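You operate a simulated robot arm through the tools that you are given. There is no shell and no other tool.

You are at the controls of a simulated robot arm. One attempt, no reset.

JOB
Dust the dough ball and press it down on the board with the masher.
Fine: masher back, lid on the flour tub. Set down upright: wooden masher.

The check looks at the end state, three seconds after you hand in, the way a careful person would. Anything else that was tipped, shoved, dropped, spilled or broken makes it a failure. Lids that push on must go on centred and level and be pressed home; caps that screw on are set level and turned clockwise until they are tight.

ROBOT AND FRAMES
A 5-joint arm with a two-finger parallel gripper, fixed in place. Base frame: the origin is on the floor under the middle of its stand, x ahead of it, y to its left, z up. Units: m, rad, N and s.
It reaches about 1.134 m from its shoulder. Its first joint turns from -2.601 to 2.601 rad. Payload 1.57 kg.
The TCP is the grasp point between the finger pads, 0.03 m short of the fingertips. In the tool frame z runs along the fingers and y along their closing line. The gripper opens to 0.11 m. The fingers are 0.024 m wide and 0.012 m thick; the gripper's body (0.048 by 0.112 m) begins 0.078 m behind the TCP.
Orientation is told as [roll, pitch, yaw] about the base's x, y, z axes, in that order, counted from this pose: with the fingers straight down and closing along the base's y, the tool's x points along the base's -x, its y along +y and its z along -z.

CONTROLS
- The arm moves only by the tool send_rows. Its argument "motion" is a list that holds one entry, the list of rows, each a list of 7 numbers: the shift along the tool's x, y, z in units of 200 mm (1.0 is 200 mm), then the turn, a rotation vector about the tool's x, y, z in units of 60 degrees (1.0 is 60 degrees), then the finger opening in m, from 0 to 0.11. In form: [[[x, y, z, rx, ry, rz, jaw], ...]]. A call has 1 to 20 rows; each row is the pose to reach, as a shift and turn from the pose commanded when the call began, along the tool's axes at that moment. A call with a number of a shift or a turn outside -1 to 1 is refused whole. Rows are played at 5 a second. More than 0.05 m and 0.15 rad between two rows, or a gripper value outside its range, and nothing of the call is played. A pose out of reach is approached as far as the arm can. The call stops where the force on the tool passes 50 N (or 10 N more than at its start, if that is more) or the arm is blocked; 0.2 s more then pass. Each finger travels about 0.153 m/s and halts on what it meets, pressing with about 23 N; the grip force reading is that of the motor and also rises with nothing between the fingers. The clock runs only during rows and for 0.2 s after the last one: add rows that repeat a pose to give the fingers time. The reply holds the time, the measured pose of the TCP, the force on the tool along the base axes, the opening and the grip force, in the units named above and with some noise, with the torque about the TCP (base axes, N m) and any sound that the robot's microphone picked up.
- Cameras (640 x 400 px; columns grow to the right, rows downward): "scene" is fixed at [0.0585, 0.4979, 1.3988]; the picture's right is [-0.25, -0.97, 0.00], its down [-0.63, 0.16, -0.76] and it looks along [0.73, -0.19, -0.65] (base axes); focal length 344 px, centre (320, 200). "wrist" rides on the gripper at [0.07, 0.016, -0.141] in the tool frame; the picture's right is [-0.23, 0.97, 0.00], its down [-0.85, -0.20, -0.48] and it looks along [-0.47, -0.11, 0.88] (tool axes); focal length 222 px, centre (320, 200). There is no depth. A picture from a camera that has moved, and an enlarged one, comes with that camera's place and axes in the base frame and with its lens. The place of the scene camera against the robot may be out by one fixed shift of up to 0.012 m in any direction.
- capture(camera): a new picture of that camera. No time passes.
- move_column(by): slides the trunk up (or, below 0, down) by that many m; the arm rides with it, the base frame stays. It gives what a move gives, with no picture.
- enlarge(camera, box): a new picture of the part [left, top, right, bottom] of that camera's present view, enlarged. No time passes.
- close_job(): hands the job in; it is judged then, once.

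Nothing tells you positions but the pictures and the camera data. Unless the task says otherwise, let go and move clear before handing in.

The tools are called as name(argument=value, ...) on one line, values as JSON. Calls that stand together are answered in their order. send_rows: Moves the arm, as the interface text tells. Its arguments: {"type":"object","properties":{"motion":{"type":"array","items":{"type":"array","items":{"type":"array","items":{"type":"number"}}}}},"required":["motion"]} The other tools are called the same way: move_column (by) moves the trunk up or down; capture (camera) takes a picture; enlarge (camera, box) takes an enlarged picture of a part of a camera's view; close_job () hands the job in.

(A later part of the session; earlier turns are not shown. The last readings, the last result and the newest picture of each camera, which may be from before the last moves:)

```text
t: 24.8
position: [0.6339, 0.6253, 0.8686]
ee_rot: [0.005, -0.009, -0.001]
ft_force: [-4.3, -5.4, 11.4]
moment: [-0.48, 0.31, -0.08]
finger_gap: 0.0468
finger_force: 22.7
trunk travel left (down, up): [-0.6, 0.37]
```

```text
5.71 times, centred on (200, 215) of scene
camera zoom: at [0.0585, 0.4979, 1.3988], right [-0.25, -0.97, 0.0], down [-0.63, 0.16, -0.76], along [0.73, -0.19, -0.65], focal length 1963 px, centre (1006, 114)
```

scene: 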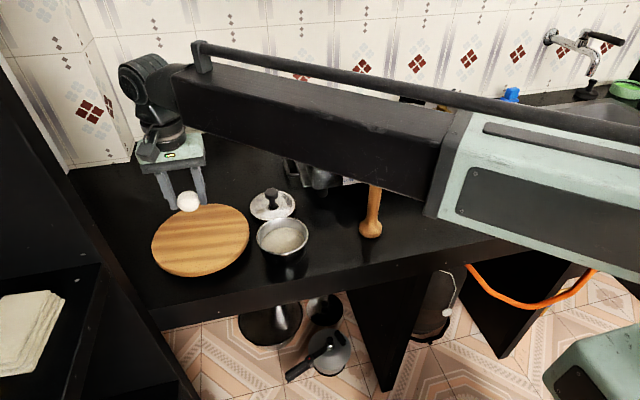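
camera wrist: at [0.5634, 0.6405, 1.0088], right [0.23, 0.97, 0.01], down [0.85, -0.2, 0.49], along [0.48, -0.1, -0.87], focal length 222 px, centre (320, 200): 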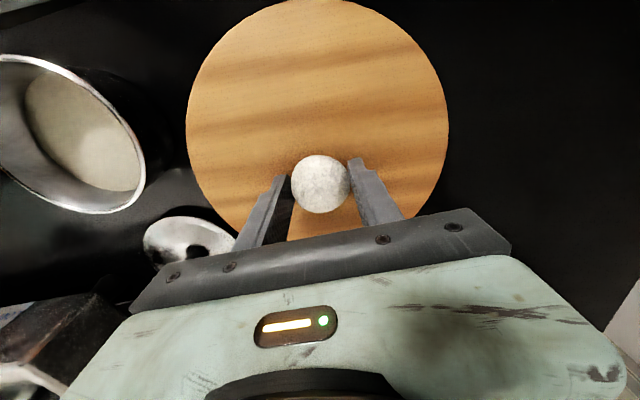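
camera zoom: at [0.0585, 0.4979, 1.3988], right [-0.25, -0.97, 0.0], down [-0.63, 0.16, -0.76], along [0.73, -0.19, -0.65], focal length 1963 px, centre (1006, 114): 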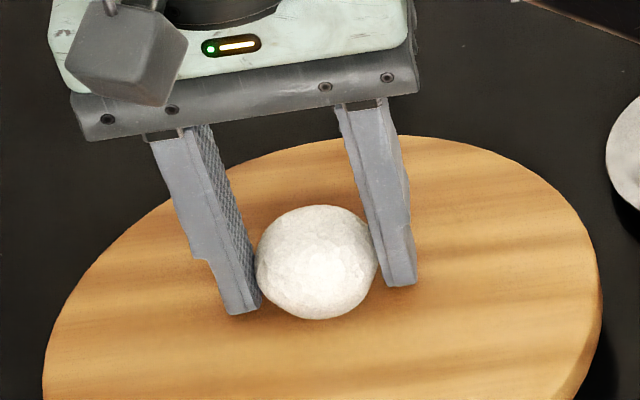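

A fingertip is still lightly resting on the board. I'll raise another 2 mm, then open.

move_column(by=0.002)

enlarge(camera="scene", box=[160, 180, 240, 250])

```text
t: 25.3
position: [0.6369, 0.626, 0.8701]
ee_rot: [0.004, -0.011, 0.001]
ft_force: [0.1, -0.4, -0.1]
moment: [0.03, -0.01, -0.02]
finger_gap: 0.0467
finger_force: 23.1
trunk travel left (down, up): [-0.602, 0.368]
```

```text
5.71 times, centred on (200, 215) of scene
camera zoom: at [0.0585, 0.4979, 1.3988], right [-0.25, -0.97, 0.0], down [-0.63, 0.16, -0.76], along [0.73, -0.19, -0.65], focal length 1963 px, centre (1006, 114)
```

zoom: 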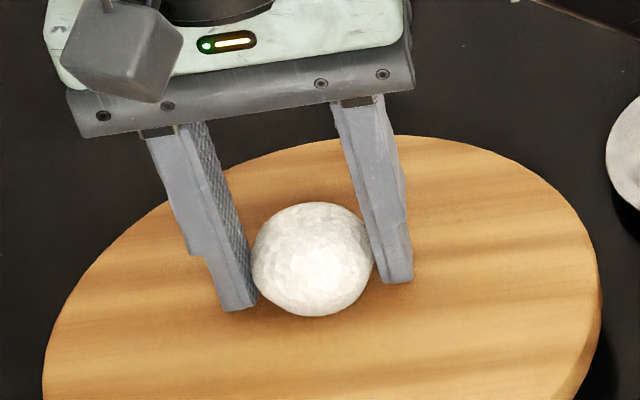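

The load is off now. I'll drop 1 mm back so the ball falls as little as possible, then open slowly.

move_column(by=-0.001)

send_rows(motion=[[[0, 0, 0, 0, 0, 0, 0.048], [0, 0, 0, 0, 0, 0, 0.05], [0, 0, 0, 0, 0, 0, 0.052], [0, 0, 0, 0, 0, 0, 0.056], [0, 0, 0, 0, 0, 0, 0.06], [0, 0, 0, 0, 0, 0, 0.066], [0, 0, 0, 0, 0, 0, 0.066]]])

enlarge(camera="scene", box=[160, 180, 240, 250])

enlarge(camera="wrist", box=[240, 120, 400, 240])

```text
t: 25.8
position: [0.6361, 0.6271, 0.8682]
ee_rot: [0.002, -0.012, -0.002]
ft_force: [1.4, 2.0, 2.2]
moment: [-0.05, 0.03, -0.01]
finger_gap: 0.0467
finger_force: 23.2
trunk travel left (down, up): [-0.601, 0.369]
```

```text
t: 27.4
position: [0.6363, 0.6271, 0.8687]
ee_rot: [0.004, -0.011, 0.001]
ft_force: [-0.9, 0.7, 2.0]
moment: [-0.05, 0.03, -0.06]
finger_gap: 0.0649
finger_force: 0.0
trunk travel left (down, up): [-0.601, 0.369]
```

```text
5.71 times, centred on (200, 215) of scene
camera zoom: at [0.0585, 0.4979, 1.3988], right [-0.25, -0.97, 0.0], down [-0.63, 0.16, -0.76], along [0.73, -0.19, -0.65], focal length 1963 px, centre (1006, 114)
```

zoom: 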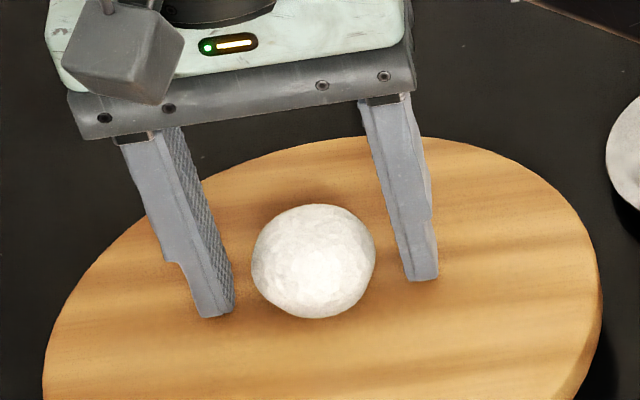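

```text
3.33 times, centred on (320, 180) of wrist
camera zoom: at [0.5652, 0.6423, 1.0091], right [0.23, 0.97, 0.01], down [0.85, -0.2, 0.49], along [0.47, -0.11, -0.87], focal length 740 px, centre (320, 267)
```

zoom: 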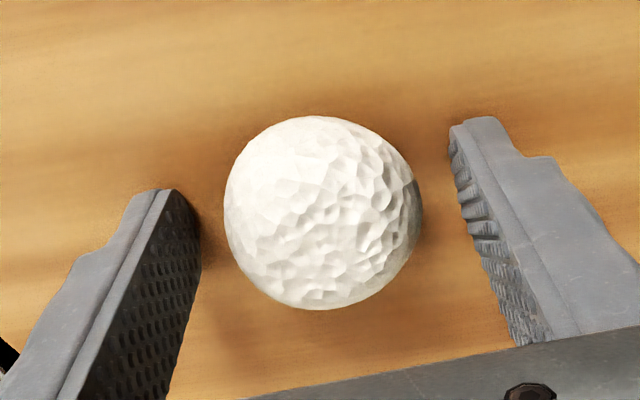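

The ball rests still on the board at about (0.634, 0.627). I'll raise the gripper, level out the small tilt the contacts left in it, and head toward the masher.

move_column(by=0.17)

send_rows(motion=[[[0.02, -0.12, 0, 0.004, 0.0105, 0, 0.066], [0.05, -0.3, 0, 0.004, 0.0105, 0, 0.066], [0.08, -0.48, 0, 0.004, 0.0105, 0, 0.066], [0.11, -0.66, 0, 0.004, 0.0105, 0, 0.066], [0.14, -0.84, 0, 0.004, 0.0105, 0, 0.066], [0.15, -0.96, 0, 0.004, 0.0105, 0, 0.066], [0.15, -0.96, 0, 0.004, 0.0105, 0, 0.066]]])

capture(camera="scene")

```text
t: 29.3
position: [0.6365, 0.6267, 1.0382]
ee_rot: [0.004, -0.009, 0.001]
ft_force: [0.2, 0.1, -0.2]
moment: [-0.01, -0.01, 0.0]
finger_gap: 0.0659
finger_force: 0.1
trunk travel left (down, up): [-0.771, 0.199]
```

```text
t: 30.9
position: [0.6072, 0.435, 1.0387]
ee_rot: [0.0, 0.003, -0.002]
ft_force: [0.4, 0.1, -0.5]
moment: [0.03, -0.03, 0.0]
finger_gap: 0.0659
finger_force: 0.2
trunk travel left (down, up): [-0.771, 0.199]
```

```text
taken
```

scene: 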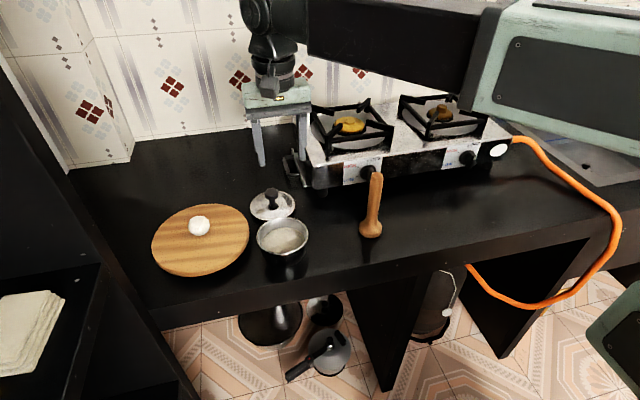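

The ball stays put on the board. I'll continue to above the masher.

send_rows(motion=[[[0.02, -0.12, 0, 0, 0, 0, 0.066], [0.05, -0.3, 0, 0, 0, 0, 0.066], [0.08, -0.48, 0, 0, 0, 0, 0.066], [0.11, -0.66, 0, 0, 0, 0, 0.066], [0.14, -0.84, 0, 0, 0, 0, 0.066], [0.15, -0.9625, 0, 0, 0, 0, 0.066], [0.15, -0.9625, 0, 0, 0, 0, 0.066], [0.15, -0.9625, 0, 0, 0, 0, 0.066]]])

capture(camera="wrist")

enlarge(camera="wrist", box=[240, 100, 400, 220])

enlarge(camera="scene", box=[300, 60, 440, 250])

```text
t: 32.7
position: [0.5752, 0.2422, 1.0389]
ee_rot: [0.0, 0.002, 0.0]
ft_force: [0.0, -0.3, -1.0]
moment: [-0.01, -0.02, -0.01]
finger_gap: 0.066
finger_force: 0.0
out of reach, approached as far as the arm can: row 6, 7
trunk travel left (down, up): [-0.771, 0.199]
```

```text
taken
camera wrist: at [0.5068, 0.2576, 1.1797], right [0.23, 0.97, 0.0], down [0.86, -0.2, 0.48], along [0.47, -0.11, -0.88], focal length 222 px, centre (320, 200)
```

wrist: 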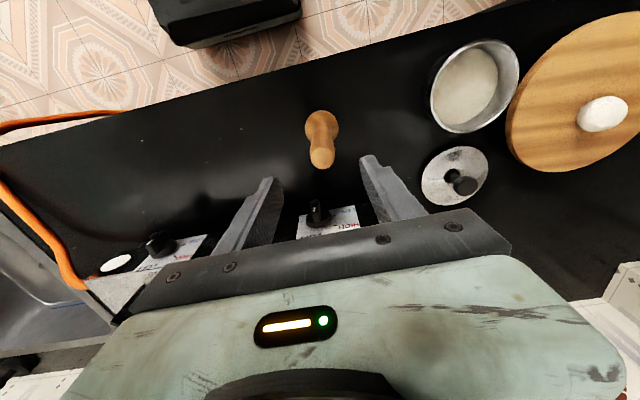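

```text
3.33 times, centred on (320, 160) of wrist
camera zoom: at [0.5068, 0.2576, 1.1797], right [0.23, 0.97, 0.0], down [0.86, -0.2, 0.48], along [0.47, -0.11, -0.88], focal length 740 px, centre (320, 333)
```

zoom: 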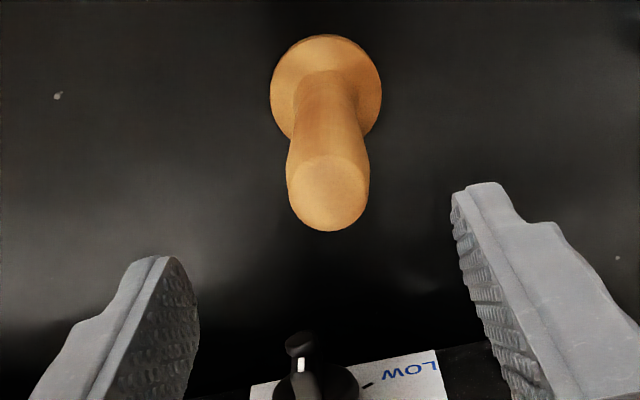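

```text
2.11 times, centred on (370, 155) of scene
camera zoom: at [0.0585, 0.4979, 1.3988], right [-0.25, -0.97, 0.0], down [-0.63, 0.16, -0.76], along [0.73, -0.19, -0.65], focal length 723 px, centre (215, 295)
```

zoom: 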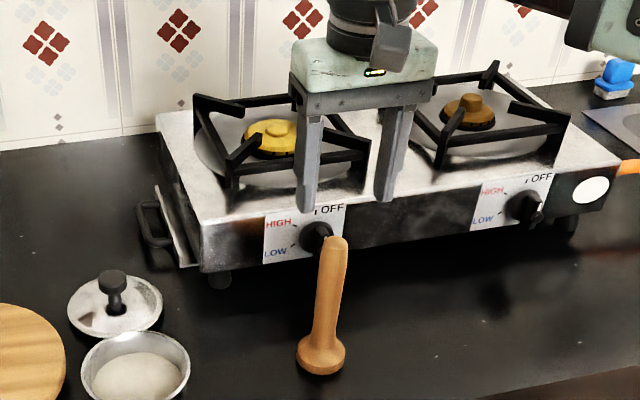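

The masher stands at about (0.5755, 0.2438). I'll nudge 2 mm and lower around the handle in stages.

send_rows(motion=[[[0.004, 0.011, 0, 0, 0, 0, 0.066], [0.004, 0.011, 0, 0, 0, 0, 0.066]]])

move_column(by=-0.08)

capture(camera="wrist")

enlarge(camera="scene", box=[310, 120, 430, 250])

```text
t: 33.3
position: [0.5745, 0.2444, 1.0381]
ee_rot: [0.001, 0.002, 0.0]
ft_force: [0.9, 0.7, -1.1]
moment: [-0.02, 0.02, -0.01]
finger_gap: 0.0659
finger_force: 0.1
trunk travel left (down, up): [-0.771, 0.199]
```

```text
t: 34.5
position: [0.5744, 0.2434, 0.957]
ee_rot: [0.002, 0.002, -0.001]
ft_force: [-1.1, -1.1, 0.1]
moment: [0.03, 0.04, 0.03]
finger_gap: 0.0662
finger_force: 0.1
trunk travel left (down, up): [-0.691, 0.279]
```

```text
taken
camera wrist: at [0.5056, 0.2603, 1.0997], right [0.23, 0.97, 0.0], down [0.86, -0.2, 0.48], along [0.47, -0.11, -0.88], focal length 222 px, centre (320, 200)
```

wrist: 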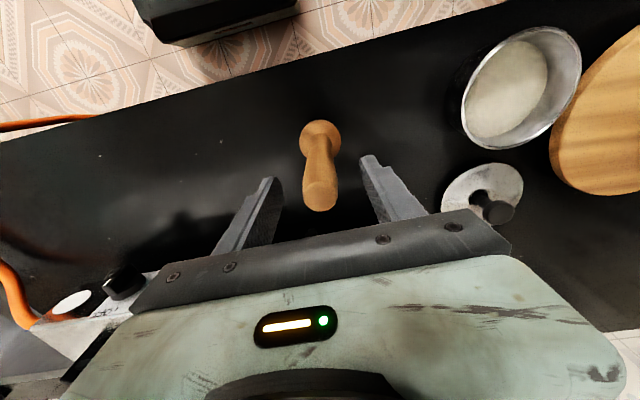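

```text
3.08 times, centred on (370, 185) of scene
camera zoom: at [0.0585, 0.4979, 1.3988], right [-0.25, -0.97, 0.0], down [-0.63, 0.16, -0.76], along [0.73, -0.19, -0.65], focal length 1057 px, centre (166, 246)
```

zoom: 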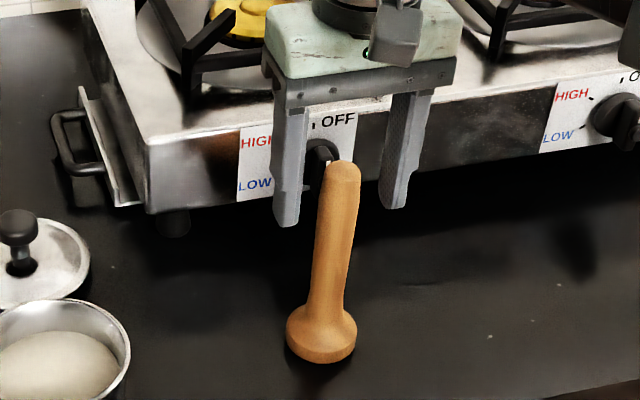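

The handle is centred between the fingers. I'll continue down.

move_column(by=-0.045)

capture(camera="wrist")

enlarge(camera="scene", box=[310, 140, 420, 250])

```text
t: 35.4
position: [0.5754, 0.2451, 0.9129]
ee_rot: [0.0, 0.004, 0.0]
ft_force: [-0.3, 0.1, 0.6]
moment: [-0.02, 0.0, 0.03]
finger_gap: 0.0659
finger_force: 0.0
trunk travel left (down, up): [-0.646, 0.324]
```

```text
taken
camera wrist: at [0.5056, 0.2603, 1.0547], right [0.23, 0.97, 0.0], down [0.86, -0.2, 0.48], along [0.47, -0.11, -0.88], focal length 222 px, centre (320, 200)
```

wrist: 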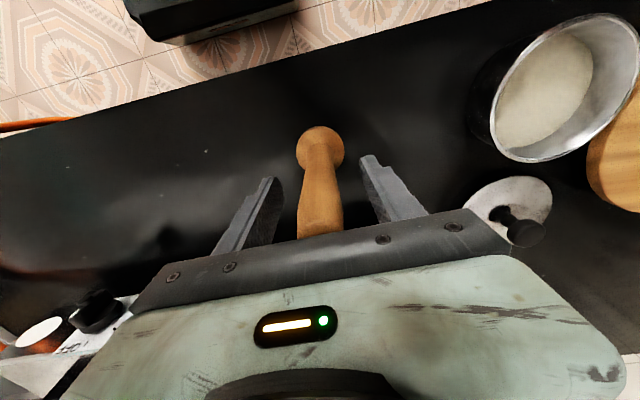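

```text
3.64 times, centred on (365, 195) of scene
camera zoom: at [0.0585, 0.4979, 1.3988], right [-0.25, -0.97, 0.0], down [-0.63, 0.16, -0.76], along [0.73, -0.19, -0.65], focal length 1249 px, centre (156, 218)
```

zoom: 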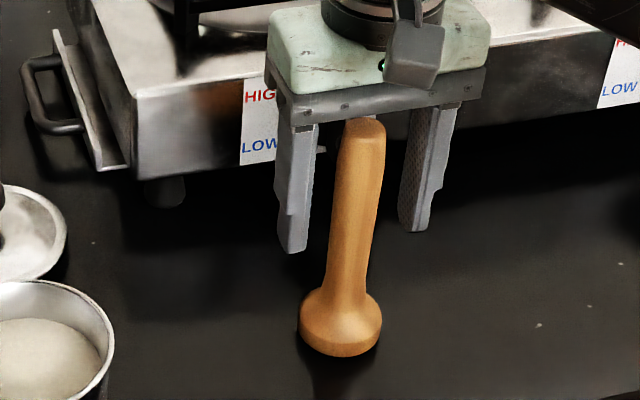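

The handle top is about 29 mm below the palm. I'll lower 22 mm so the palm can back it up while pressing, then close on the handle.

move_column(by=-0.022)

enlarge(camera="scene", box=[310, 140, 420, 250])

enlarge(camera="wrist", box=[220, 100, 420, 250])

```text
t: 36.0
position: [0.5753, 0.244, 0.8912]
ee_rot: [0.001, 0.002, 0.002]
ft_force: [-0.3, -0.2, -0.4]
moment: [-0.02, 0.02, 0.02]
finger_gap: 0.0659
finger_force: 0.0
trunk travel left (down, up): [-0.624, 0.346]
```

```text
3.64 times, centred on (365, 195) of scene
camera zoom: at [0.0585, 0.4979, 1.3988], right [-0.25, -0.97, 0.0], down [-0.63, 0.16, -0.76], along [0.73, -0.19, -0.65], focal length 1249 px, centre (156, 218)
```

zoom: 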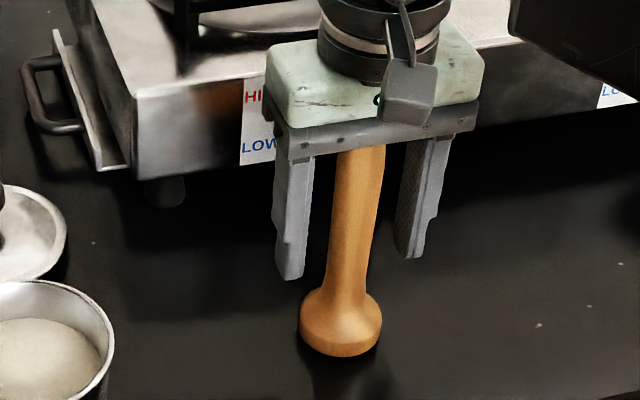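

```text
2.67 times, centred on (320, 175) of wrist
camera zoom: at [0.5056, 0.2603, 1.0327], right [0.23, 0.97, 0.0], down [0.86, -0.2, 0.48], along [0.47, -0.11, -0.88], focal length 592 px, centre (320, 267)
```

zoom: 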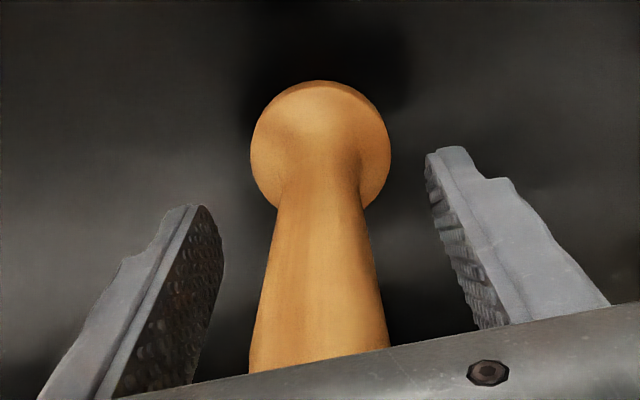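

Everything is aligned, so I'll close slowly on the handle.

send_rows(motion=[[[0, 0, 0, 0, 0, 0, 0.056], [0, 0, 0, 0, 0, 0, 0.046], [0, 0, 0, 0, 0, 0, 0.038], [0, 0, 0, 0, 0, 0, 0.033], [0, 0, 0, 0, 0, 0, 0.03], [0, 0, 0, 0, 0, 0, 0.027], [0, 0, 0, 0, 0, 0, 0.024], [0, 0, 0, 0, 0, 0, 0.021], [0, 0, 0, 0, 0, 0, 0.018], [0, 0, 0, 0, 0, 0, 0.015], [0, 0, 0, 0, 0, 0, 0.015]]])

enlarge(camera="scene", box=[310, 140, 420, 250])

enlarge(camera="wrist", box=[220, 100, 420, 250])

```text
t: 38.4
position: [0.5735, 0.2434, 0.8911]
ee_rot: [0.002, 0.001, 0.001]
ft_force: [0.3, 0.7, 0.9]
moment: [0.1, 0.03, -0.01]
finger_gap: 0.0258
finger_force: 22.9
trunk travel left (down, up): [-0.624, 0.346]
```

```text
3.64 times, centred on (365, 195) of scene
camera zoom: at [0.0585, 0.4979, 1.3988], right [-0.25, -0.97, 0.0], down [-0.63, 0.16, -0.76], along [0.73, -0.19, -0.65], focal length 1249 px, centre (156, 218)
```

zoom: 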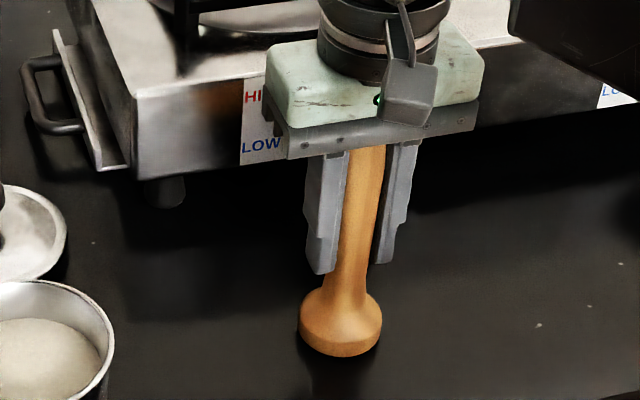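

```text
2.67 times, centred on (320, 175) of wrist
camera zoom: at [0.5056, 0.2604, 1.0327], right [0.23, 0.97, 0.0], down [0.86, -0.2, 0.48], along [0.47, -0.11, -0.88], focal length 592 px, centre (320, 267)
```

zoom: 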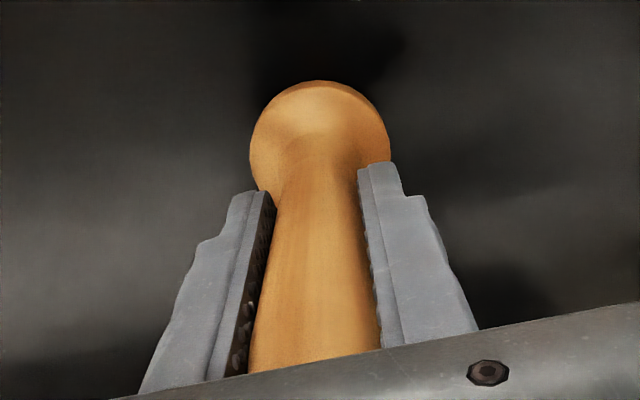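

The handle is gripped at 25.8 mm. I'll lift it and check that the masher hangs straight.

move_column(by=0.12)

enlarge(camera="scene", box=[290, 60, 450, 240])

enlarge(camera="wrist", box=[220, 100, 420, 250])

```text
t: 39.9
position: [0.5744, 0.2434, 1.0103]
ee_rot: [-0.001, 0.001, 0.001]
ft_force: [0.0, 1.0, -1.6]
moment: [-0.03, -0.02, 0.0]
finger_gap: 0.0257
finger_force: 23.4
trunk travel left (down, up): [-0.744, 0.226]
```

```text
2.22 times, centred on (370, 150) of scene
camera zoom: at [0.0585, 0.4979, 1.3988], right [-0.25, -0.97, 0.0], down [-0.63, 0.16, -0.76], along [0.73, -0.19, -0.65], focal length 764 px, centre (209, 311)
```

zoom: 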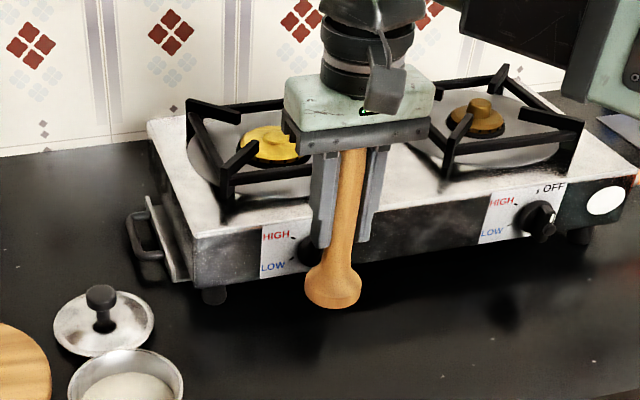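

```text
2.67 times, centred on (320, 175) of wrist
camera zoom: at [0.5058, 0.2604, 1.1526], right [0.23, 0.97, 0.0], down [0.86, -0.2, 0.48], along [0.46, -0.11, -0.88], focal length 592 px, centre (320, 267)
```

zoom: 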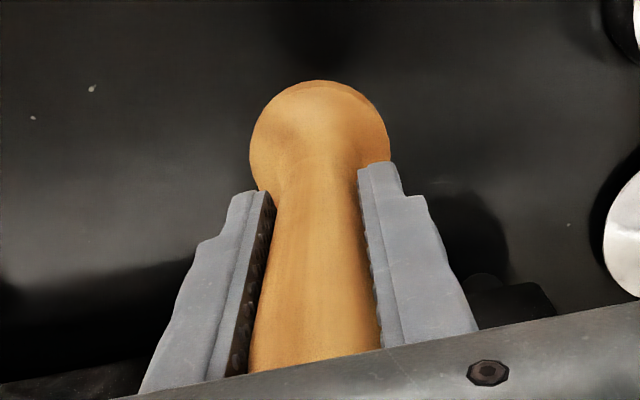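

The masher hangs straight. I'll carry it over toward the ball on the board in two stages.

send_rows(motion=[[[-0.015, 0.1, 0, 0, 0, 0, 0.015], [-0.038, 0.25, 0, 0, 0, 0, 0.015], [-0.061, 0.4, 0, 0, 0, 0, 0.015], [-0.084, 0.55, 0, 0, 0, 0, 0.015], [-0.107, 0.7, 0, 0, 0, 0, 0.015], [-0.13, 0.85, 0, 0, 0, 0, 0.015], [-0.145, 0.95, 0, 0, 0, 0, 0.015], [-0.145, 0.95, 0, 0, 0, 0, 0.015]]])

send_rows(motion=[[[-0.015, 0.1, 0, 0, 0, 0, 0.015], [-0.038, 0.25, 0, 0, 0, 0, 0.015], [-0.061, 0.4, 0, 0, 0, 0, 0.015], [-0.084, 0.55, 0, 0, 0, 0, 0.015], [-0.107, 0.7, 0, 0, 0, 0, 0.015], [-0.13, 0.85, 0, 0, 0, 0, 0.015], [-0.147, 0.963, 0, 0, 0, 0, 0.015], [-0.147, 0.963, 0, 0, 0, 0, 0.015], [-0.147, 0.963, 0, 0, 0, 0, 0.015]]])

capture(camera="wrist")

enlarge(camera="scene", box=[120, 80, 300, 290])

```text
t: 41.7
position: [0.6053, 0.4342, 1.0115]
ee_rot: [0.002, 0.003, -0.001]
ft_force: [0.1, 0.4, -2.2]
moment: [0.0, 0.0, -0.01]
finger_gap: 0.0255
finger_force: 23.2
trunk travel left (down, up): [-0.744, 0.226]
```

```text
t: 43.7
position: [0.6335, 0.6291, 1.0115]
ee_rot: [-0.001, 0.001, 0.002]
ft_force: [0.6, -0.3, -1.0]
moment: [0.04, 0.0, 0.0]
finger_gap: 0.0255
finger_force: 22.9
trunk travel left (down, up): [-0.744, 0.226]
```

```text
taken
camera wrist: at [0.5649, 0.6453, 1.1526], right [0.23, 0.97, 0.0], down [0.86, -0.2, 0.48], along [0.46, -0.11, -0.88], focal length 222 px, centre (320, 200)
```

wrist: 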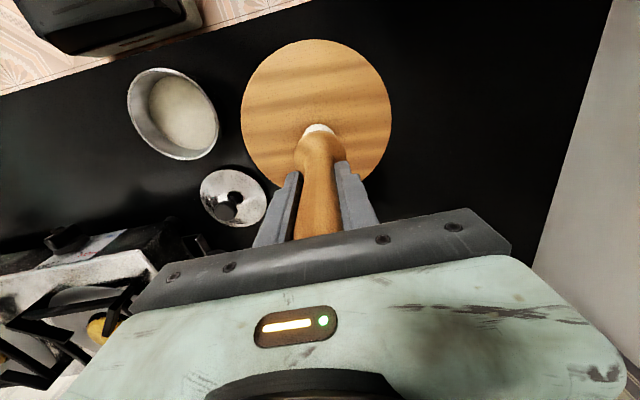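

```text
1.90 times, centred on (210, 185) of scene
camera zoom: at [0.0585, 0.4979, 1.3988], right [-0.25, -0.97, 0.0], down [-0.63, 0.16, -0.76], along [0.73, -0.19, -0.65], focal length 654 px, centre (530, 229)
```

zoom: 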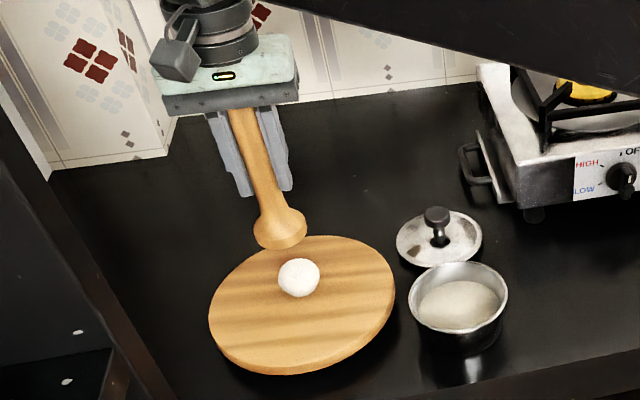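

The masher is over the ball. I'll nudge 2 mm, lower most of the way, and check the alignment from the scene camera.

send_rows(motion=[[[0.005, -0.011, 0, 0, 0, 0, 0.015], [0.005, -0.011, 0, 0, 0, 0, 0.015]]])

move_column(by=-0.028)

enlarge(camera="scene", box=[150, 150, 250, 270])

enlarge(camera="wrist", box=[240, 60, 400, 180])

```text
t: 44.3
position: [0.6321, 0.6257, 1.0103]
ee_rot: [0.0, 0.002, -0.001]
ft_force: [0.4, -0.7, -1.4]
moment: [-0.02, 0.0, -0.02]
finger_gap: 0.0257
finger_force: 23.1
trunk travel left (down, up): [-0.744, 0.226]
```

```text
t: 45.1
position: [0.6325, 0.6256, 0.9835]
ee_rot: [0.0, 0.003, -0.001]
ft_force: [0.4, -0.5, -1.5]
moment: [0.01, -0.02, 0.03]
finger_gap: 0.0255
finger_force: 23.0
trunk travel left (down, up): [-0.716, 0.254]
```

```text
3.33 times, centred on (200, 210) of scene
camera zoom: at [0.0585, 0.4979, 1.3988], right [-0.25, -0.97, 0.0], down [-0.63, 0.16, -0.76], along [0.73, -0.19, -0.65], focal length 1145 px, centre (720, 167)
```

zoom: 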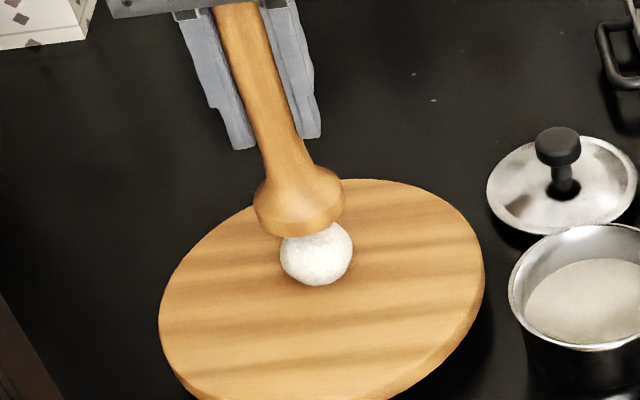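

```text
3.33 times, centred on (320, 120) of wrist
camera zoom: at [0.5636, 0.6426, 1.1246], right [0.23, 0.97, 0.0], down [0.86, -0.2, 0.48], along [0.47, -0.11, -0.88], focal length 740 px, centre (320, 467)
```

zoom: 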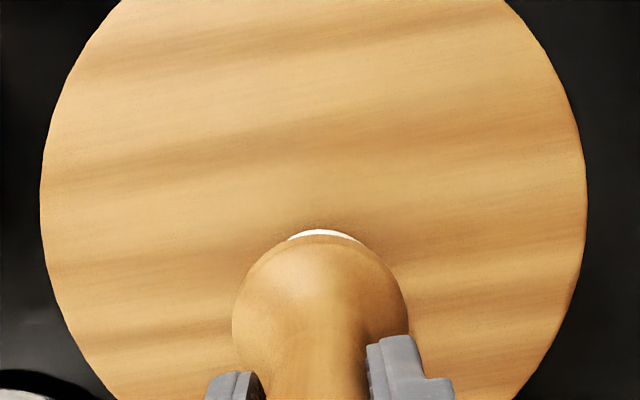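

The masher sits squarely over the ball, with the ball only about 3 mm further forward. I'll adjust for that and press down in small steps.

send_rows(motion=[[[-0.015, 0.003, 0, 0, 0, 0, 0.015], [-0.015, 0.003, 0, 0, 0, 0, 0.015]]])

move_column(by=-0.01)

move_column(by=-0.005)

enlarge(camera="scene", box=[150, 150, 250, 270])

```text
t: 45.7
position: [0.636, 0.6263, 0.9823]
ee_rot: [0.0, 0.002, -0.001]
ft_force: [0.4, 0.1, -1.4]
moment: [0.02, -0.03, 0.0]
finger_gap: 0.0255
finger_force: 22.4
trunk travel left (down, up): [-0.716, 0.254]
```

```text
t: 46.2
position: [0.6354, 0.626, 0.9722]
ee_rot: [0.0, 0.001, 0.0]
ft_force: [-0.1, -0.5, -1.4]
moment: [0.0, 0.04, 0.03]
finger_gap: 0.0259
finger_force: 23.1
trunk travel left (down, up): [-0.706, 0.264]
```

```text
t: 46.8
position: [0.6355, 0.6264, 0.9699]
ee_rot: [0.001, 0.002, 0.001]
ft_force: [-0.3, 0.0, -0.4]
moment: [-0.02, -0.02, 0.0]
finger_gap: 0.0261
finger_force: 23.1
trunk travel left (down, up): [-0.701, 0.269]
```

```text
3.33 times, centred on (200, 210) of scene
camera zoom: at [0.0585, 0.4979, 1.3988], right [-0.25, -0.97, 0.0], down [-0.63, 0.16, -0.76], along [0.73, -0.19, -0.65], focal length 1145 px, centre (720, 167)
```

zoom: 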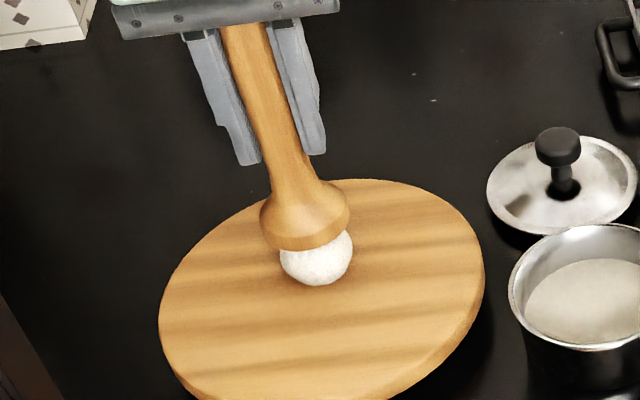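

The masher is just touching the ball. I'll keep pressing a few millimetres at a time.

move_column(by=-0.004)

enlarge(camera="scene", box=[150, 150, 250, 270])

```text
t: 47.3
position: [0.6348, 0.6276, 0.9631]
ee_rot: [0.001, 0.0, 0.002]
ft_force: [0.9, -1.0, -1.4]
moment: [0.01, 0.01, 0.01]
finger_gap: 0.0257
finger_force: 23.2
trunk travel left (down, up): [-0.697, 0.273]
```

```text
3.33 times, centred on (200, 210) of scene
camera zoom: at [0.0585, 0.4979, 1.3988], right [-0.25, -0.97, 0.0], down [-0.63, 0.16, -0.76], along [0.73, -0.19, -0.65], focal length 1145 px, centre (720, 167)
```

zoom: 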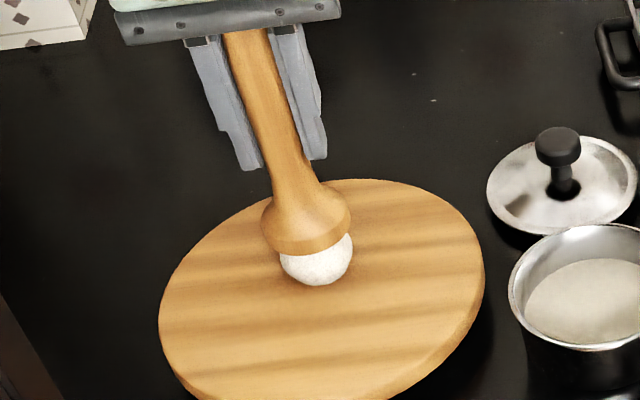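

move_column(by=-0.004)

move_column(by=-0.004)

enlarge(camera="scene", box=[150, 150, 250, 270])

```text
t: 47.9
position: [0.635, 0.6269, 0.9598]
ee_rot: [0.0, 0.003, -0.001]
ft_force: [0.5, -1.0, -0.9]
moment: [0.0, 0.02, -0.01]
finger_gap: 0.0256
finger_force: 23.4
trunk travel left (down, up): [-0.693, 0.277]
```

```text
t: 48.4
position: [0.635, 0.6267, 0.9567]
ee_rot: [0.0, 0.003, 0.001]
ft_force: [0.0, -0.7, -1.8]
moment: [0.0, 0.0, 0.02]
finger_gap: 0.0254
finger_force: 23.1
trunk travel left (down, up): [-0.689, 0.281]
```

```text
3.33 times, centred on (200, 210) of scene
camera zoom: at [0.0585, 0.4979, 1.3988], right [-0.25, -0.97, 0.0], down [-0.63, 0.16, -0.76], along [0.73, -0.19, -0.65], focal length 1145 px, centre (720, 167)
```

zoom: 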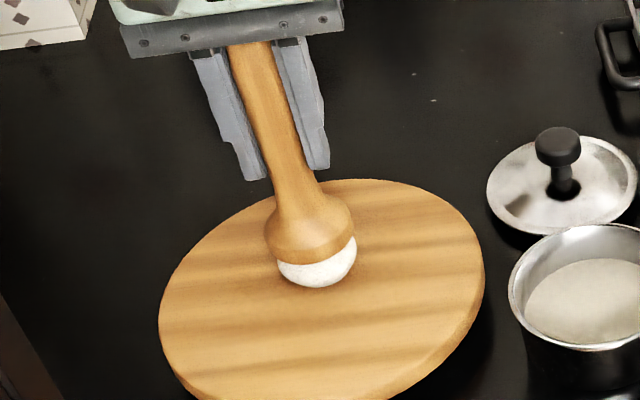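

The ball is starting to spread under the masher, so I'll press further.

move_column(by=-0.006)

move_column(by=-0.006)

enlarge(camera="scene", box=[150, 150, 250, 270])

```text
t: 48.9
position: [0.6351, 0.6261, 0.9503]
ee_rot: [0.0, 0.002, 0.001]
ft_force: [-0.4, -0.2, -2.1]
moment: [-0.02, -0.02, 0.03]
finger_gap: 0.0257
finger_force: 23.3
trunk travel left (down, up): [-0.683, 0.287]
```

```text
t: 49.5
position: [0.6356, 0.6265, 0.9443]
ee_rot: [0.0, 0.002, 0.0]
ft_force: [-0.1, -0.2, 0.4]
moment: [0.0, 0.05, 0.02]
finger_gap: 0.0253
finger_force: 22.7
trunk travel left (down, up): [-0.677, 0.293]
```

```text
3.33 times, centred on (200, 210) of scene
camera zoom: at [0.0585, 0.4979, 1.3988], right [-0.25, -0.97, 0.0], down [-0.63, 0.16, -0.76], along [0.73, -0.19, -0.65], focal length 1145 px, centre (720, 167)
```

zoom: 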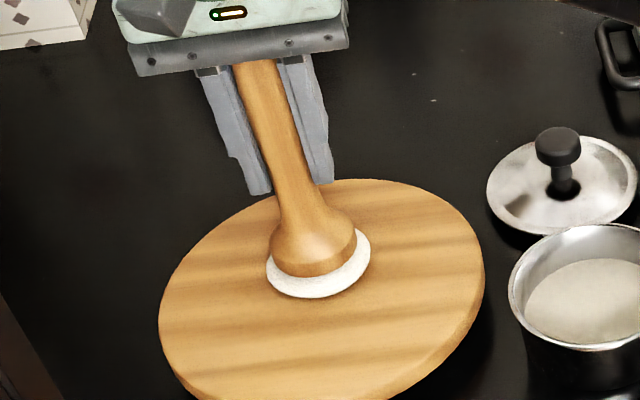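

It's flattening well, to a disc about 7 cm wide. I'll press a little more.

move_column(by=-0.005)

move_column(by=-0.004)

enlarge(camera="scene", box=[150, 150, 250, 270])

```text
t: 50.0
position: [0.6344, 0.6254, 0.9421]
ee_rot: [0.002, -0.001, -0.001]
ft_force: [3.1, 6.1, 34.3]
moment: [0.34, -0.18, 0.02]
finger_gap: 0.0259
finger_force: 23.2
trunk travel left (down, up): [-0.672, 0.298]
```

```text
t: 50.4
position: [0.6335, 0.6253, 0.9415]
ee_rot: [0.004, -0.002, -0.001]
ft_force: [0.1, 1.3, 41.0]
moment: [-0.14, 0.2, -0.05]
finger_gap: 0.0256
finger_force: 22.7
trunk travel left (down, up): [-0.671, 0.299]
stopped: the force on the tool passed its limit at 55 N (the readings are from after the stop); the commanded pose is now the measured one
```

```text
3.33 times, centred on (200, 210) of scene
camera zoom: at [0.0585, 0.4979, 1.3988], right [-0.25, -0.97, 0.0], down [-0.63, 0.16, -0.76], along [0.73, -0.19, -0.65], focal length 1145 px, centre (720, 167)
```

zoom: 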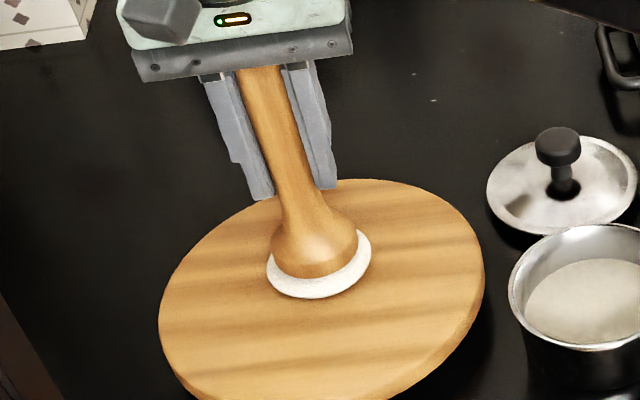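

The dough now resists firmly at 55 N and has reached its flattened disc shape. I'll lift the masher away and inspect.

move_column(by=0.02)

enlarge(camera="scene", box=[150, 150, 250, 270])

```text
t: 51.0
position: [0.6371, 0.6272, 0.9567]
ee_rot: [0.003, -0.001, 0.002]
ft_force: [0.5, -0.1, -2.2]
moment: [0.03, 0.01, 0.03]
finger_gap: 0.0255
finger_force: 23.1
trunk travel left (down, up): [-0.691, 0.279]
```

```text
3.33 times, centred on (200, 210) of scene
camera zoom: at [0.0585, 0.4979, 1.3988], right [-0.25, -0.97, 0.0], down [-0.63, 0.16, -0.76], along [0.73, -0.19, -0.65], focal length 1145 px, centre (720, 167)
```

zoom: 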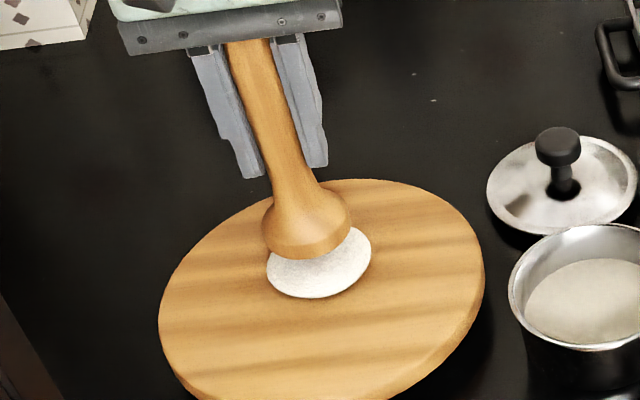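

A clean flattened disc stays on the board. I'll raise the masher and carry it back to its original spot at about (0.5756, 0.2444).

move_column(by=0.06)

send_rows(motion=[[[0.015, -0.1, 0, 0.003, 0.001, 0, 0.015], [0.038, -0.25, 0, 0.003, 0.001, 0, 0.015], [0.061, -0.4, 0, 0.003, 0.001, 0, 0.015], [0.084, -0.55, 0, 0.003, 0.001, 0, 0.015], [0.107, -0.7, 0, 0.003, 0.001, 0, 0.015], [0.13, -0.85, 0, 0.003, 0.001, 0, 0.015], [0.145, -0.95, 0, 0.003, 0.001, 0, 0.015], [0.145, -0.95, 0, 0.003, 0.001, 0, 0.015]]])

send_rows(motion=[[[0.015, -0.1, 0, 0, 0, 0, 0.015], [0.038, -0.25, 0, 0, 0, 0, 0.015], [0.061, -0.4, 0, 0, 0, 0, 0.015], [0.084, -0.55, 0, 0, 0, 0, 0.015], [0.107, -0.7, 0, 0, 0, 0, 0.015], [0.13, -0.85, 0, 0, 0, 0, 0.015], [0.15, -0.955, 0, 0, 0, 0, 0.015], [0.15, -0.955, 0, 0, 0, 0, 0.015], [0.15, -0.955, 0, 0, 0, 0, 0.015]]])

enlarge(camera="wrist", box=[220, 100, 420, 250])

capture(camera="scene")

```text
t: 52.0
position: [0.6359, 0.628, 1.0176]
ee_rot: [0.004, 0.0, -0.001]
ft_force: [-0.2, -0.1, -1.1]
moment: [0.03, 0.02, 0.03]
finger_gap: 0.0256
finger_force: 23.1
trunk travel left (down, up): [-0.751, 0.219]
```

```text
t: 53.9
position: [0.6086, 0.4339, 1.0194]
ee_rot: [-0.002, 0.001, -0.001]
ft_force: [-0.1, -0.5, -1.9]
moment: [-0.03, 0.01, 0.04]
finger_gap: 0.0258
finger_force: 22.9
trunk travel left (down, up): [-0.751, 0.219]
```

```text
t: 55.9
position: [0.575, 0.2463, 1.0181]
ee_rot: [-0.002, 0.002, 0.0]
ft_force: [0.0, 0.5, -1.4]
moment: [0.02, -0.01, 0.02]
finger_gap: 0.0255
finger_force: 23.3
trunk travel left (down, up): [-0.751, 0.219]
```

```text
2.67 times, centred on (320, 175) of wrist
camera zoom: at [0.5071, 0.2616, 1.1594], right [0.23, 0.97, 0.0], down [0.86, -0.2, 0.48], along [0.46, -0.11, -0.88], focal length 592 px, centre (320, 267)
```

zoom: 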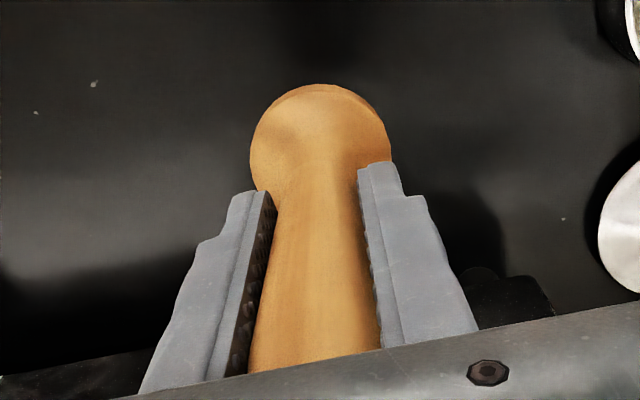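

```text
taken
```

scene: 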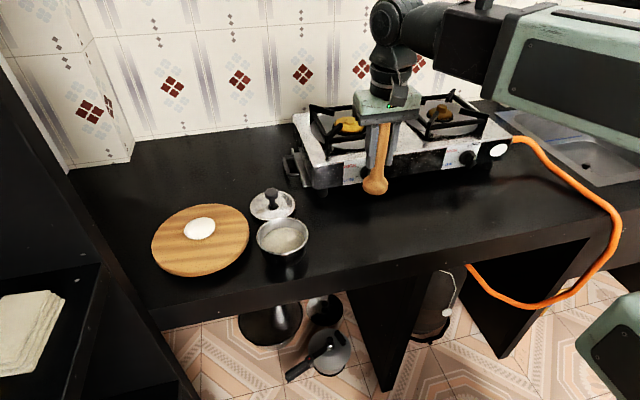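

The masher hasn't slipped in the grip and the dough disc is fine. I'll trim the position by about 1.5 mm and lower it to just above the counter.

send_rows(motion=[[[0.0075, -0.006, 0, 0, 0, 0, 0.015], [0.0075, -0.006, 0, 0, 0, 0, 0.015]]])

move_column(by=-0.117)

enlarge(camera="scene", box=[240, 160, 400, 260])

```text
t: 56.5
position: [0.5746, 0.2442, 1.0182]
ee_rot: [-0.001, 0.004, 0.0]
ft_force: [0.4, -0.5, -0.5]
moment: [-0.02, -0.01, 0.0]
finger_gap: 0.0257
finger_force: 23.3
trunk travel left (down, up): [-0.751, 0.219]
```

```text
t: 57.9
position: [0.5749, 0.2426, 0.9003]
ee_rot: [-0.002, 0.002, 0.0]
ft_force: [0.1, -0.1, -0.5]
moment: [0.02, 0.01, -0.01]
finger_gap: 0.0255
finger_force: 23.0
trunk travel left (down, up): [-0.634, 0.336]
```

```text
4.00 times, centred on (320, 210) of scene
camera zoom: at [0.0585, 0.4979, 1.3988], right [-0.25, -0.97, 0.0], down [-0.63, 0.16, -0.76], along [0.73, -0.19, -0.65], focal length 1374 px, centre (320, 160)
```

zoom: 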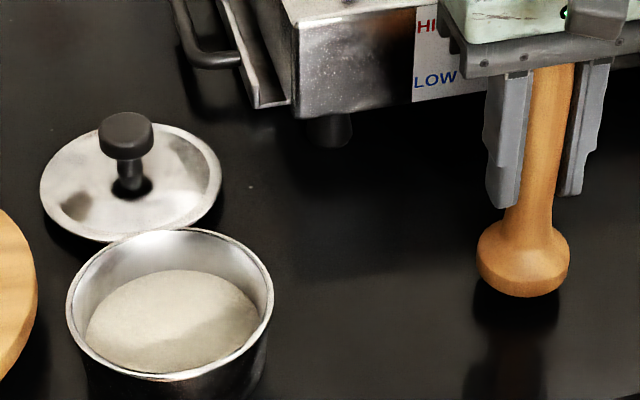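

It lines up with its original footprint, about 1 cm up. I'll lower it gently to contact.

move_column(by=-0.006)

move_column(by=-0.002)

move_column(by=-0.001)

```text
t: 58.5
position: [0.5742, 0.2432, 0.8953]
ee_rot: [-0.002, 0.002, 0.001]
ft_force: [0.9, 0.3, -1.5]
moment: [0.01, 0.01, -0.01]
finger_gap: 0.0256
finger_force: 23.4
trunk travel left (down, up): [-0.628, 0.342]
```

```text
t: 59.0
position: [0.5764, 0.2437, 0.8938]
ee_rot: [-0.002, 0.002, 0.001]
ft_force: [0.2, -1.0, -2.2]
moment: [-0.02, 0.01, 0.02]
finger_gap: 0.0258
finger_force: 23.3
trunk travel left (down, up): [-0.626, 0.344]
```

```text
t: 59.5
position: [0.5761, 0.2436, 0.8925]
ee_rot: [-0.001, 0.002, -0.001]
ft_force: [0.5, 0.2, 0.0]
moment: [0.01, -0.02, 0.0]
finger_gap: 0.0257
finger_force: 23.2
trunk travel left (down, up): [-0.625, 0.345]
```

move_column(by=-0.001)

enlarge(camera="scene", box=[240, 160, 400, 260])

```text
t: 60.0
position: [0.575, 0.2439, 0.8909]
ee_rot: [-0.002, 0.003, -0.002]
ft_force: [-0.2, 0.5, -0.6]
moment: [-0.01, 0.02, 0.02]
finger_gap: 0.0255
finger_force: 22.9
trunk travel left (down, up): [-0.624, 0.346]
```

```text
4.00 times, centred on (320, 210) of scene
camera zoom: at [0.0585, 0.4979, 1.3988], right [-0.25, -0.97, 0.0], down [-0.63, 0.16, -0.76], along [0.73, -0.19, -0.65], focal length 1374 px, centre (320, 160)
```

zoom: 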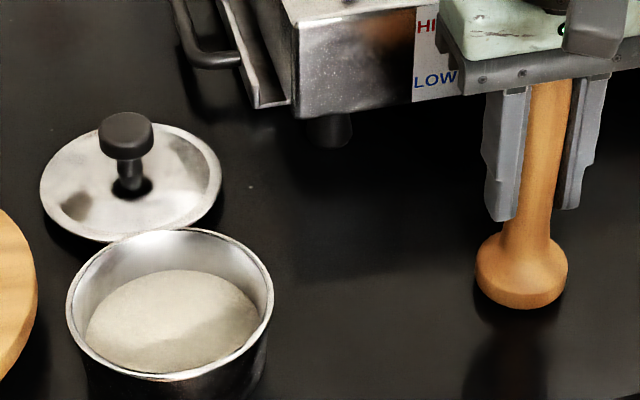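

It's still about 2 mm above the counter, so I'll continue down a millimetre at a time.

move_column(by=-0.001)

move_column(by=-0.001)

move_column(by=-0.001)

```text
t: 60.5
position: [0.5759, 0.2443, 0.8892]
ee_rot: [-0.002, 0.002, -0.001]
ft_force: [0.5, 0.4, -0.7]
moment: [-0.03, -0.02, 0.05]
finger_gap: 0.0258
finger_force: 22.3
trunk travel left (down, up): [-0.623, 0.347]
```

```text
t: 61.0
position: [0.575, 0.2441, 0.8887]
ee_rot: [-0.003, 0.0, 0.001]
ft_force: [4.8, 1.7, 16.3]
moment: [0.16, 0.01, -0.01]
finger_gap: 0.0257
finger_force: 22.8
trunk travel left (down, up): [-0.622, 0.348]
```

```text
t: 61.5
position: [0.5738, 0.244, 0.8902]
ee_rot: [0.0, -0.002, 0.001]
ft_force: [9.4, 3.8, 37.1]
moment: [0.23, 0.02, 0.01]
finger_gap: 0.0259
finger_force: 23.0
trunk travel left (down, up): [-0.621, 0.349]
```

The masher is firmly on the counter. I'll ease up 2 mm to remove the load, then open the fingers slowly.

move_column(by=0.0015)

send_rows(motion=[[[0, 0, 0, 0, 0, 0, 0.027], [0, 0, 0, 0, 0, 0, 0.029], [0, 0, 0, 0, 0, 0, 0.032], [0, 0, 0, 0, 0, 0, 0.036], [0, 0, 0, 0, 0, 0, 0.042], [0, 0, 0, 0, 0, 0, 0.05], [0, 0, 0, 0, 0, 0, 0.06], [0, 0, 0, 0, 0, 0, 0.068], [0, 0, 0, 0, 0, 0, 0.068]]])

enlarge(camera="scene", box=[240, 160, 400, 260])

enlarge(camera="wrist", box=[220, 100, 420, 250])

```text
t: 62.0
position: [0.5743, 0.2447, 0.8884]
ee_rot: [-0.001, 0.003, 0.002]
ft_force: [2.8, 1.5, 9.1]
moment: [0.14, -0.06, -0.04]
finger_gap: 0.0254
finger_force: 22.9
trunk travel left (down, up): [-0.623, 0.347]
```

```text
t: 64.0
position: [0.5755, 0.244, 0.8894]
ee_rot: [-0.003, 0.003, 0.001]
ft_force: [0.8, -0.2, 5.2]
moment: [0.02, 0.07, -0.01]
finger_gap: 0.0681
finger_force: 0.0
trunk travel left (down, up): [-0.623, 0.347]
```

```text
4.00 times, centred on (320, 210) of scene
camera zoom: at [0.0585, 0.4979, 1.3988], right [-0.25, -0.97, 0.0], down [-0.63, 0.16, -0.76], along [0.73, -0.19, -0.65], focal length 1374 px, centre (320, 160)
```

zoom: 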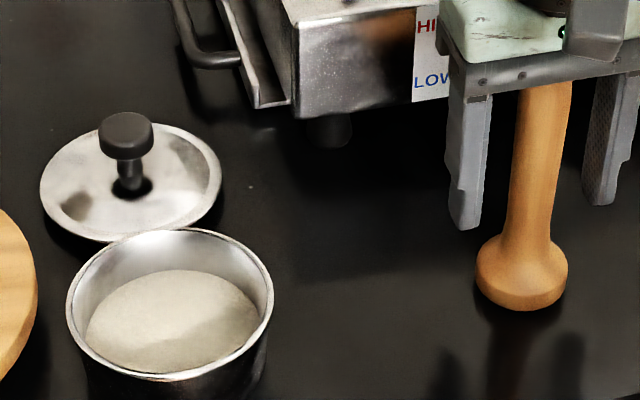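

```text
2.67 times, centred on (320, 175) of wrist
camera zoom: at [0.506, 0.2604, 1.0311], right [0.23, 0.97, 0.0], down [0.86, -0.2, 0.48], along [0.47, -0.11, -0.88], focal length 592 px, centre (320, 267)
```

zoom: 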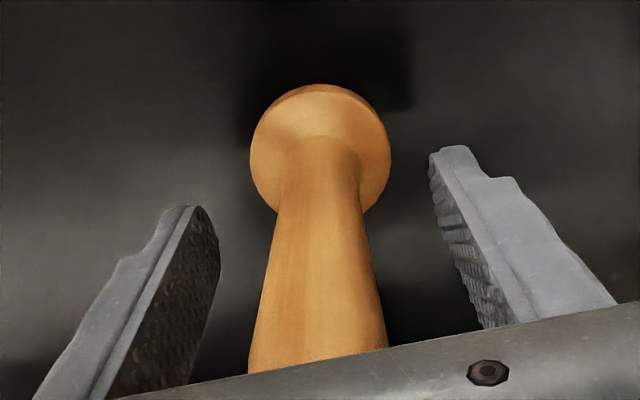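

The masher stands upright in its original spot. I'll raise the gripper clear of it and check.

move_column(by=0.01)

move_column(by=0.13)

enlarge(camera="scene", box=[240, 160, 400, 260])

capture(camera="wrist")

```text
t: 64.6
position: [0.5749, 0.2439, 0.8993]
ee_rot: [-0.001, 0.002, 0.001]
ft_force: [0.6, -0.1, -0.2]
moment: [0.05, -0.04, -0.03]
finger_gap: 0.0679
finger_force: 0.0
trunk travel left (down, up): [-0.633, 0.337]
```

```text
t: 66.2
position: [0.5753, 0.2436, 1.0293]
ee_rot: [-0.003, 0.001, 0.0]
ft_force: [-0.1, -0.1, -0.2]
moment: [-0.01, -0.02, 0.02]
finger_gap: 0.0679
finger_force: 0.1
trunk travel left (down, up): [-0.763, 0.207]
```

```text
4.00 times, centred on (320, 210) of scene
camera zoom: at [0.0585, 0.4979, 1.3988], right [-0.25, -0.97, 0.0], down [-0.63, 0.16, -0.76], along [0.73, -0.19, -0.65], focal length 1374 px, centre (320, 160)
```

zoom: 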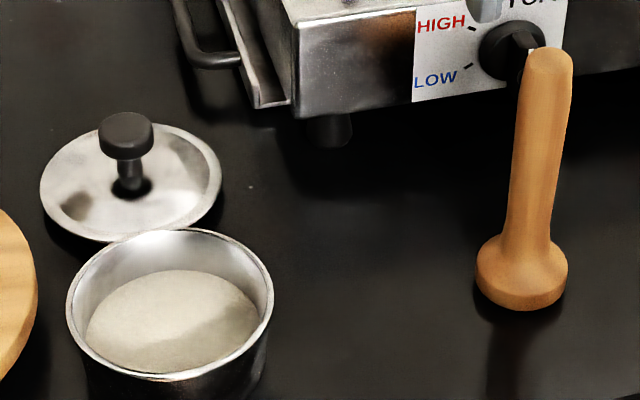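

```text
taken
camera wrist: at [0.5062, 0.2606, 1.1709], right [0.23, 0.97, 0.0], down [0.86, -0.2, 0.48], along [0.46, -0.11, -0.88], focal length 222 px, centre (320, 200)
```

wrist: 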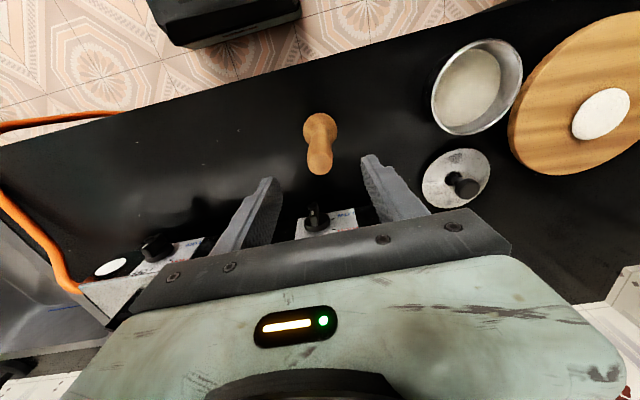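

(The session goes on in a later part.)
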